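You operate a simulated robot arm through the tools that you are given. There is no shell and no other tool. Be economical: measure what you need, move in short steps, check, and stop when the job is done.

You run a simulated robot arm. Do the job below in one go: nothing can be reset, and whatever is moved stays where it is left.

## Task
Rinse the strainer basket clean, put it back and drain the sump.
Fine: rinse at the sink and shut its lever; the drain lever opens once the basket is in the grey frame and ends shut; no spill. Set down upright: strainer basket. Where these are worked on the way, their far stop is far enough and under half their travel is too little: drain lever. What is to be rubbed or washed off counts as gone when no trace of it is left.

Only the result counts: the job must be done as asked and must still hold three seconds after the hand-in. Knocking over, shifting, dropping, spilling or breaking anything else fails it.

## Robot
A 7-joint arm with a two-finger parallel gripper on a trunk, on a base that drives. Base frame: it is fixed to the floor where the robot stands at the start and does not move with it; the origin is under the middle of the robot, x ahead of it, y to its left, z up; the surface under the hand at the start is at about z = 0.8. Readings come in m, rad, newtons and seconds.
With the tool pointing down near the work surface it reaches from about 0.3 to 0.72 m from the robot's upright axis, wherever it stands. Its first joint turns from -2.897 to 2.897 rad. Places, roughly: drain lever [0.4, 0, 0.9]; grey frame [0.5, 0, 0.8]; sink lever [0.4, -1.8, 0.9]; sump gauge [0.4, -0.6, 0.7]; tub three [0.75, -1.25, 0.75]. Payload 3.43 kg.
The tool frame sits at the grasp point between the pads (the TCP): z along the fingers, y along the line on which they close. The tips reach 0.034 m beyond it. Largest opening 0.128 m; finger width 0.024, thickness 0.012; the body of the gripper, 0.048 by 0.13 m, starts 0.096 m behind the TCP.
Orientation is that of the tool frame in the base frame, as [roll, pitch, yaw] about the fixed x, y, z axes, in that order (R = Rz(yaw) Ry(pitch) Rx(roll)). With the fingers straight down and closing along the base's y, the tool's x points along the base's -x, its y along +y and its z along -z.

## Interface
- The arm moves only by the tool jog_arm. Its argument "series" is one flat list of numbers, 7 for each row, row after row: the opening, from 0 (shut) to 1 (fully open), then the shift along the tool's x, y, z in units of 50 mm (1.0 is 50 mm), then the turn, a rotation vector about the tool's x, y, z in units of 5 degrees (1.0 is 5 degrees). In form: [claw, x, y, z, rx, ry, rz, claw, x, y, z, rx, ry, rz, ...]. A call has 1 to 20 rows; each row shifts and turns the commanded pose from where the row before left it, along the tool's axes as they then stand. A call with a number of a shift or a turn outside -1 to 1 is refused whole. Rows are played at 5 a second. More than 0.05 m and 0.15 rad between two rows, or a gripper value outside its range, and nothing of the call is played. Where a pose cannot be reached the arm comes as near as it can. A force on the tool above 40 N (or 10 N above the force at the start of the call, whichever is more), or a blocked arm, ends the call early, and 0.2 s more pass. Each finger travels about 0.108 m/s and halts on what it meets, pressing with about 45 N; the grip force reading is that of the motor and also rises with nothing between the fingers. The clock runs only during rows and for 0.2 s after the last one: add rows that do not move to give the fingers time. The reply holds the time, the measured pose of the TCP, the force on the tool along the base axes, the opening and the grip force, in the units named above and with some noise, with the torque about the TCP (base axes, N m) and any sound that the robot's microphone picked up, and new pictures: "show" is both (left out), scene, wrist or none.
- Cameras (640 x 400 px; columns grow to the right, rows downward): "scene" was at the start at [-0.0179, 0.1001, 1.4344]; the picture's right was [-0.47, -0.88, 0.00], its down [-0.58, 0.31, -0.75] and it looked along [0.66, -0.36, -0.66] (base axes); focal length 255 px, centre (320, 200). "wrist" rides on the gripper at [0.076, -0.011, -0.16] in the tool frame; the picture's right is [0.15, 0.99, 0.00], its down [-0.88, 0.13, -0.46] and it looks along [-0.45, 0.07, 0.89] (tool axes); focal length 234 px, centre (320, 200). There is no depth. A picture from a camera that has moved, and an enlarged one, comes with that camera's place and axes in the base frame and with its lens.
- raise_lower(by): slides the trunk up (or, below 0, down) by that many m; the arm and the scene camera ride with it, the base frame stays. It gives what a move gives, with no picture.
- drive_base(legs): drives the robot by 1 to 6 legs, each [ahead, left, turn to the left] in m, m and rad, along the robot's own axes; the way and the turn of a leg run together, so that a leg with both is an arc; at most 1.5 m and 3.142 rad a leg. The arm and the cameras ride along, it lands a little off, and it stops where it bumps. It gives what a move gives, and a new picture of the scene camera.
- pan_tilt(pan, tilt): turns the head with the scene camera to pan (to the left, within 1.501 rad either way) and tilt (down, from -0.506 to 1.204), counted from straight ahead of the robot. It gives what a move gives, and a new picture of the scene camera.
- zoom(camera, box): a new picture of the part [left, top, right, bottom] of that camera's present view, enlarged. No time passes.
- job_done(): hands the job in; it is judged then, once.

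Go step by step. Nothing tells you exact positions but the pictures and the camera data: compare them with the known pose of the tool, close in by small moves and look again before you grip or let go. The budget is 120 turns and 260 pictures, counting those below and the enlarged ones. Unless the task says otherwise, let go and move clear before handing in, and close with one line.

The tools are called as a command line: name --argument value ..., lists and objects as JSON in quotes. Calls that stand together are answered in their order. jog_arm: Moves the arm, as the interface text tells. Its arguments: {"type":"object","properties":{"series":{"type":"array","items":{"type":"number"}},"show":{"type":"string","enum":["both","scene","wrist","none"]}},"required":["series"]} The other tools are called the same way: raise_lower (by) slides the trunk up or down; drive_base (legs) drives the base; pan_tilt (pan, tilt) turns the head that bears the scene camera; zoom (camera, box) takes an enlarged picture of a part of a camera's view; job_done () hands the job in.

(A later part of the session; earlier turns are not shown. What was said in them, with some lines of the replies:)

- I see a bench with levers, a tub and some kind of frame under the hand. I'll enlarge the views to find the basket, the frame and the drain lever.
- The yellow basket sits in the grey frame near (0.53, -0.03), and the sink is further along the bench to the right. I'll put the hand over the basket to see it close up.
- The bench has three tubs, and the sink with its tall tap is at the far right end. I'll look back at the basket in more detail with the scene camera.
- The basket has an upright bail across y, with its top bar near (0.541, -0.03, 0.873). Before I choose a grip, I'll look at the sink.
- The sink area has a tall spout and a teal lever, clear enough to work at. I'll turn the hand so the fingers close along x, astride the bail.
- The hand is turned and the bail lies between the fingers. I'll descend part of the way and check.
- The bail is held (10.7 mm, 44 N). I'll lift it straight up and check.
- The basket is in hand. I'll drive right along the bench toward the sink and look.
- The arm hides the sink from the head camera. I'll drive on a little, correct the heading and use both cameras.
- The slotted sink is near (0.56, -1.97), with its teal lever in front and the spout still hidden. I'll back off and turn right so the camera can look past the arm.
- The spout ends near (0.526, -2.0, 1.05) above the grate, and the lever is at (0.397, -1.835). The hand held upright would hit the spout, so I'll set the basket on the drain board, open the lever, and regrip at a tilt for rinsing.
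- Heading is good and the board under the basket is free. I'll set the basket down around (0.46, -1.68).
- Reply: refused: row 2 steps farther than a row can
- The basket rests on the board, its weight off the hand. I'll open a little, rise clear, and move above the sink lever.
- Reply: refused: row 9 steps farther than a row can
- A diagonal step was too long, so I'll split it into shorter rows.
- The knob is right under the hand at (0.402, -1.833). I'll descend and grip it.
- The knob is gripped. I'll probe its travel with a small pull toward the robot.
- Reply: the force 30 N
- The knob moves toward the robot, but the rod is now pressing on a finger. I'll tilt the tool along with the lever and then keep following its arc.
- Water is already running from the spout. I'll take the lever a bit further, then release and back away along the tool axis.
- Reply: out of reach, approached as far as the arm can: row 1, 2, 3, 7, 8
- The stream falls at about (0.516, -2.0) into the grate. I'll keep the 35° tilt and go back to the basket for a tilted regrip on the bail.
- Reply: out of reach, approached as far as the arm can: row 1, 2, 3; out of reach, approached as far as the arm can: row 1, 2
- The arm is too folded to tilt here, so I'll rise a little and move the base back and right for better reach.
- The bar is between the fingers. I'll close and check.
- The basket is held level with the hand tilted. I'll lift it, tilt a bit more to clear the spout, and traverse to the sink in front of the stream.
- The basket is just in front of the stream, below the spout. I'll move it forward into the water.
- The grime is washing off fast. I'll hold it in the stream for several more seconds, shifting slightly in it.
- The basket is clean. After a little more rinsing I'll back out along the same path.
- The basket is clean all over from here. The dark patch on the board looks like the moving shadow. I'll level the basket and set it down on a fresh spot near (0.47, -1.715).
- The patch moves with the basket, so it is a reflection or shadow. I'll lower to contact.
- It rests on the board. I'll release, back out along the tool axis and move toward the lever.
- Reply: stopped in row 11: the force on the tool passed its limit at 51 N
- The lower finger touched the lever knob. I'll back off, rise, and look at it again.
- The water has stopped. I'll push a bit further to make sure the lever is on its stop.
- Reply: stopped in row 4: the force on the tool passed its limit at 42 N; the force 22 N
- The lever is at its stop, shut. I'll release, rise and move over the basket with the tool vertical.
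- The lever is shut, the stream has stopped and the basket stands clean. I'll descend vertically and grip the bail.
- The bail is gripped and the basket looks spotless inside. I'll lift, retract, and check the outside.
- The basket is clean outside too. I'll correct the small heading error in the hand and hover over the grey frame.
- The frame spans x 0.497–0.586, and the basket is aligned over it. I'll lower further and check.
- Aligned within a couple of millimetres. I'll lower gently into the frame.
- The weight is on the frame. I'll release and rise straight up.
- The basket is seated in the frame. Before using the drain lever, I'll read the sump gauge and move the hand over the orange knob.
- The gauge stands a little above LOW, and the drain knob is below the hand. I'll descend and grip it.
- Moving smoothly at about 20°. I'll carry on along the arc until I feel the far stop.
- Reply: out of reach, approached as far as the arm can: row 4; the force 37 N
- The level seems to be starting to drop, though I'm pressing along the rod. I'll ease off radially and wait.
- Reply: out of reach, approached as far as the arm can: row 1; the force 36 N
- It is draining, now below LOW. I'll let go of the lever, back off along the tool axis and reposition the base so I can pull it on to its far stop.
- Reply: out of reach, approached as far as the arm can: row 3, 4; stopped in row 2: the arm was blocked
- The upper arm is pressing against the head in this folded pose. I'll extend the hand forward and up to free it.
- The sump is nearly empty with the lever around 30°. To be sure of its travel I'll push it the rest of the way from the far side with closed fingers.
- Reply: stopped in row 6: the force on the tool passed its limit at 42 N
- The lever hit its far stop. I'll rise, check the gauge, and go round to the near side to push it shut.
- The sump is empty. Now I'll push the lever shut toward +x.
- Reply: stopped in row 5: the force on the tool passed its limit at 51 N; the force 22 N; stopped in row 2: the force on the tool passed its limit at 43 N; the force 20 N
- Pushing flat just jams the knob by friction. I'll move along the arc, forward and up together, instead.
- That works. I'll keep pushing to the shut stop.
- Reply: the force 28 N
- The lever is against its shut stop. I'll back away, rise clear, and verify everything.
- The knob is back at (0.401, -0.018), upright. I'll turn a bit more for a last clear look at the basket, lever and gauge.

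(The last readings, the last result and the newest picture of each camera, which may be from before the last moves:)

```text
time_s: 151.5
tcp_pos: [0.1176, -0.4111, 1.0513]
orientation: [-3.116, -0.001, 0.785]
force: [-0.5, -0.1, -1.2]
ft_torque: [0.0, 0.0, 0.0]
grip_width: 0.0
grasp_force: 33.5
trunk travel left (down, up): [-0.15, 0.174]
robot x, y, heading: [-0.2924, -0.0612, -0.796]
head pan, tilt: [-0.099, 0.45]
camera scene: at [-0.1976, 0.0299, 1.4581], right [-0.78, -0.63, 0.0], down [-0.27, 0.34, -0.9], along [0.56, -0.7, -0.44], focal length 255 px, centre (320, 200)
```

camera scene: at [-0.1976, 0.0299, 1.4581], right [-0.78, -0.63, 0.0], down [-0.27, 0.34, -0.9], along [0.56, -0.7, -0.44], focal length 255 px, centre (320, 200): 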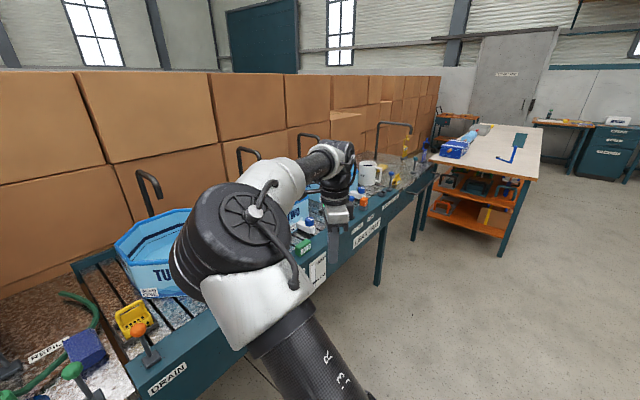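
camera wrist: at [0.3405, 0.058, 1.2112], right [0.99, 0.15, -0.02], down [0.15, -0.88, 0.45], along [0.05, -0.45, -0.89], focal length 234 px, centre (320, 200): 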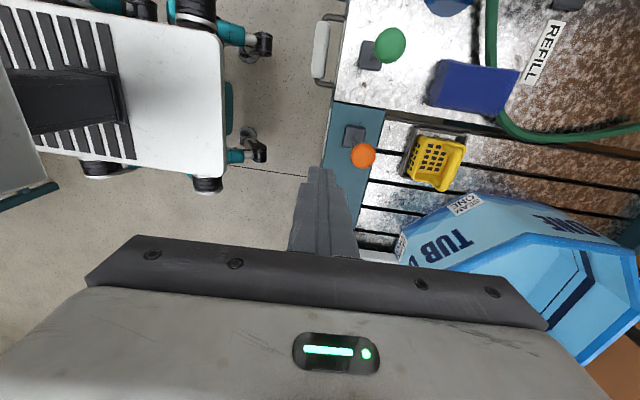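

The basket stands upright and clean in the grey frame, and the drain lever is upright and shut. The sump last read empty and the sink water is off, so I'm handing in.

job_done

```text
The job is handed in.
```

The job is handed in: the basket is rinsed clean and standing upright in the grey frame. The sump gauge reads empty, both the sink and drain levers are shut, and I saw no spill.
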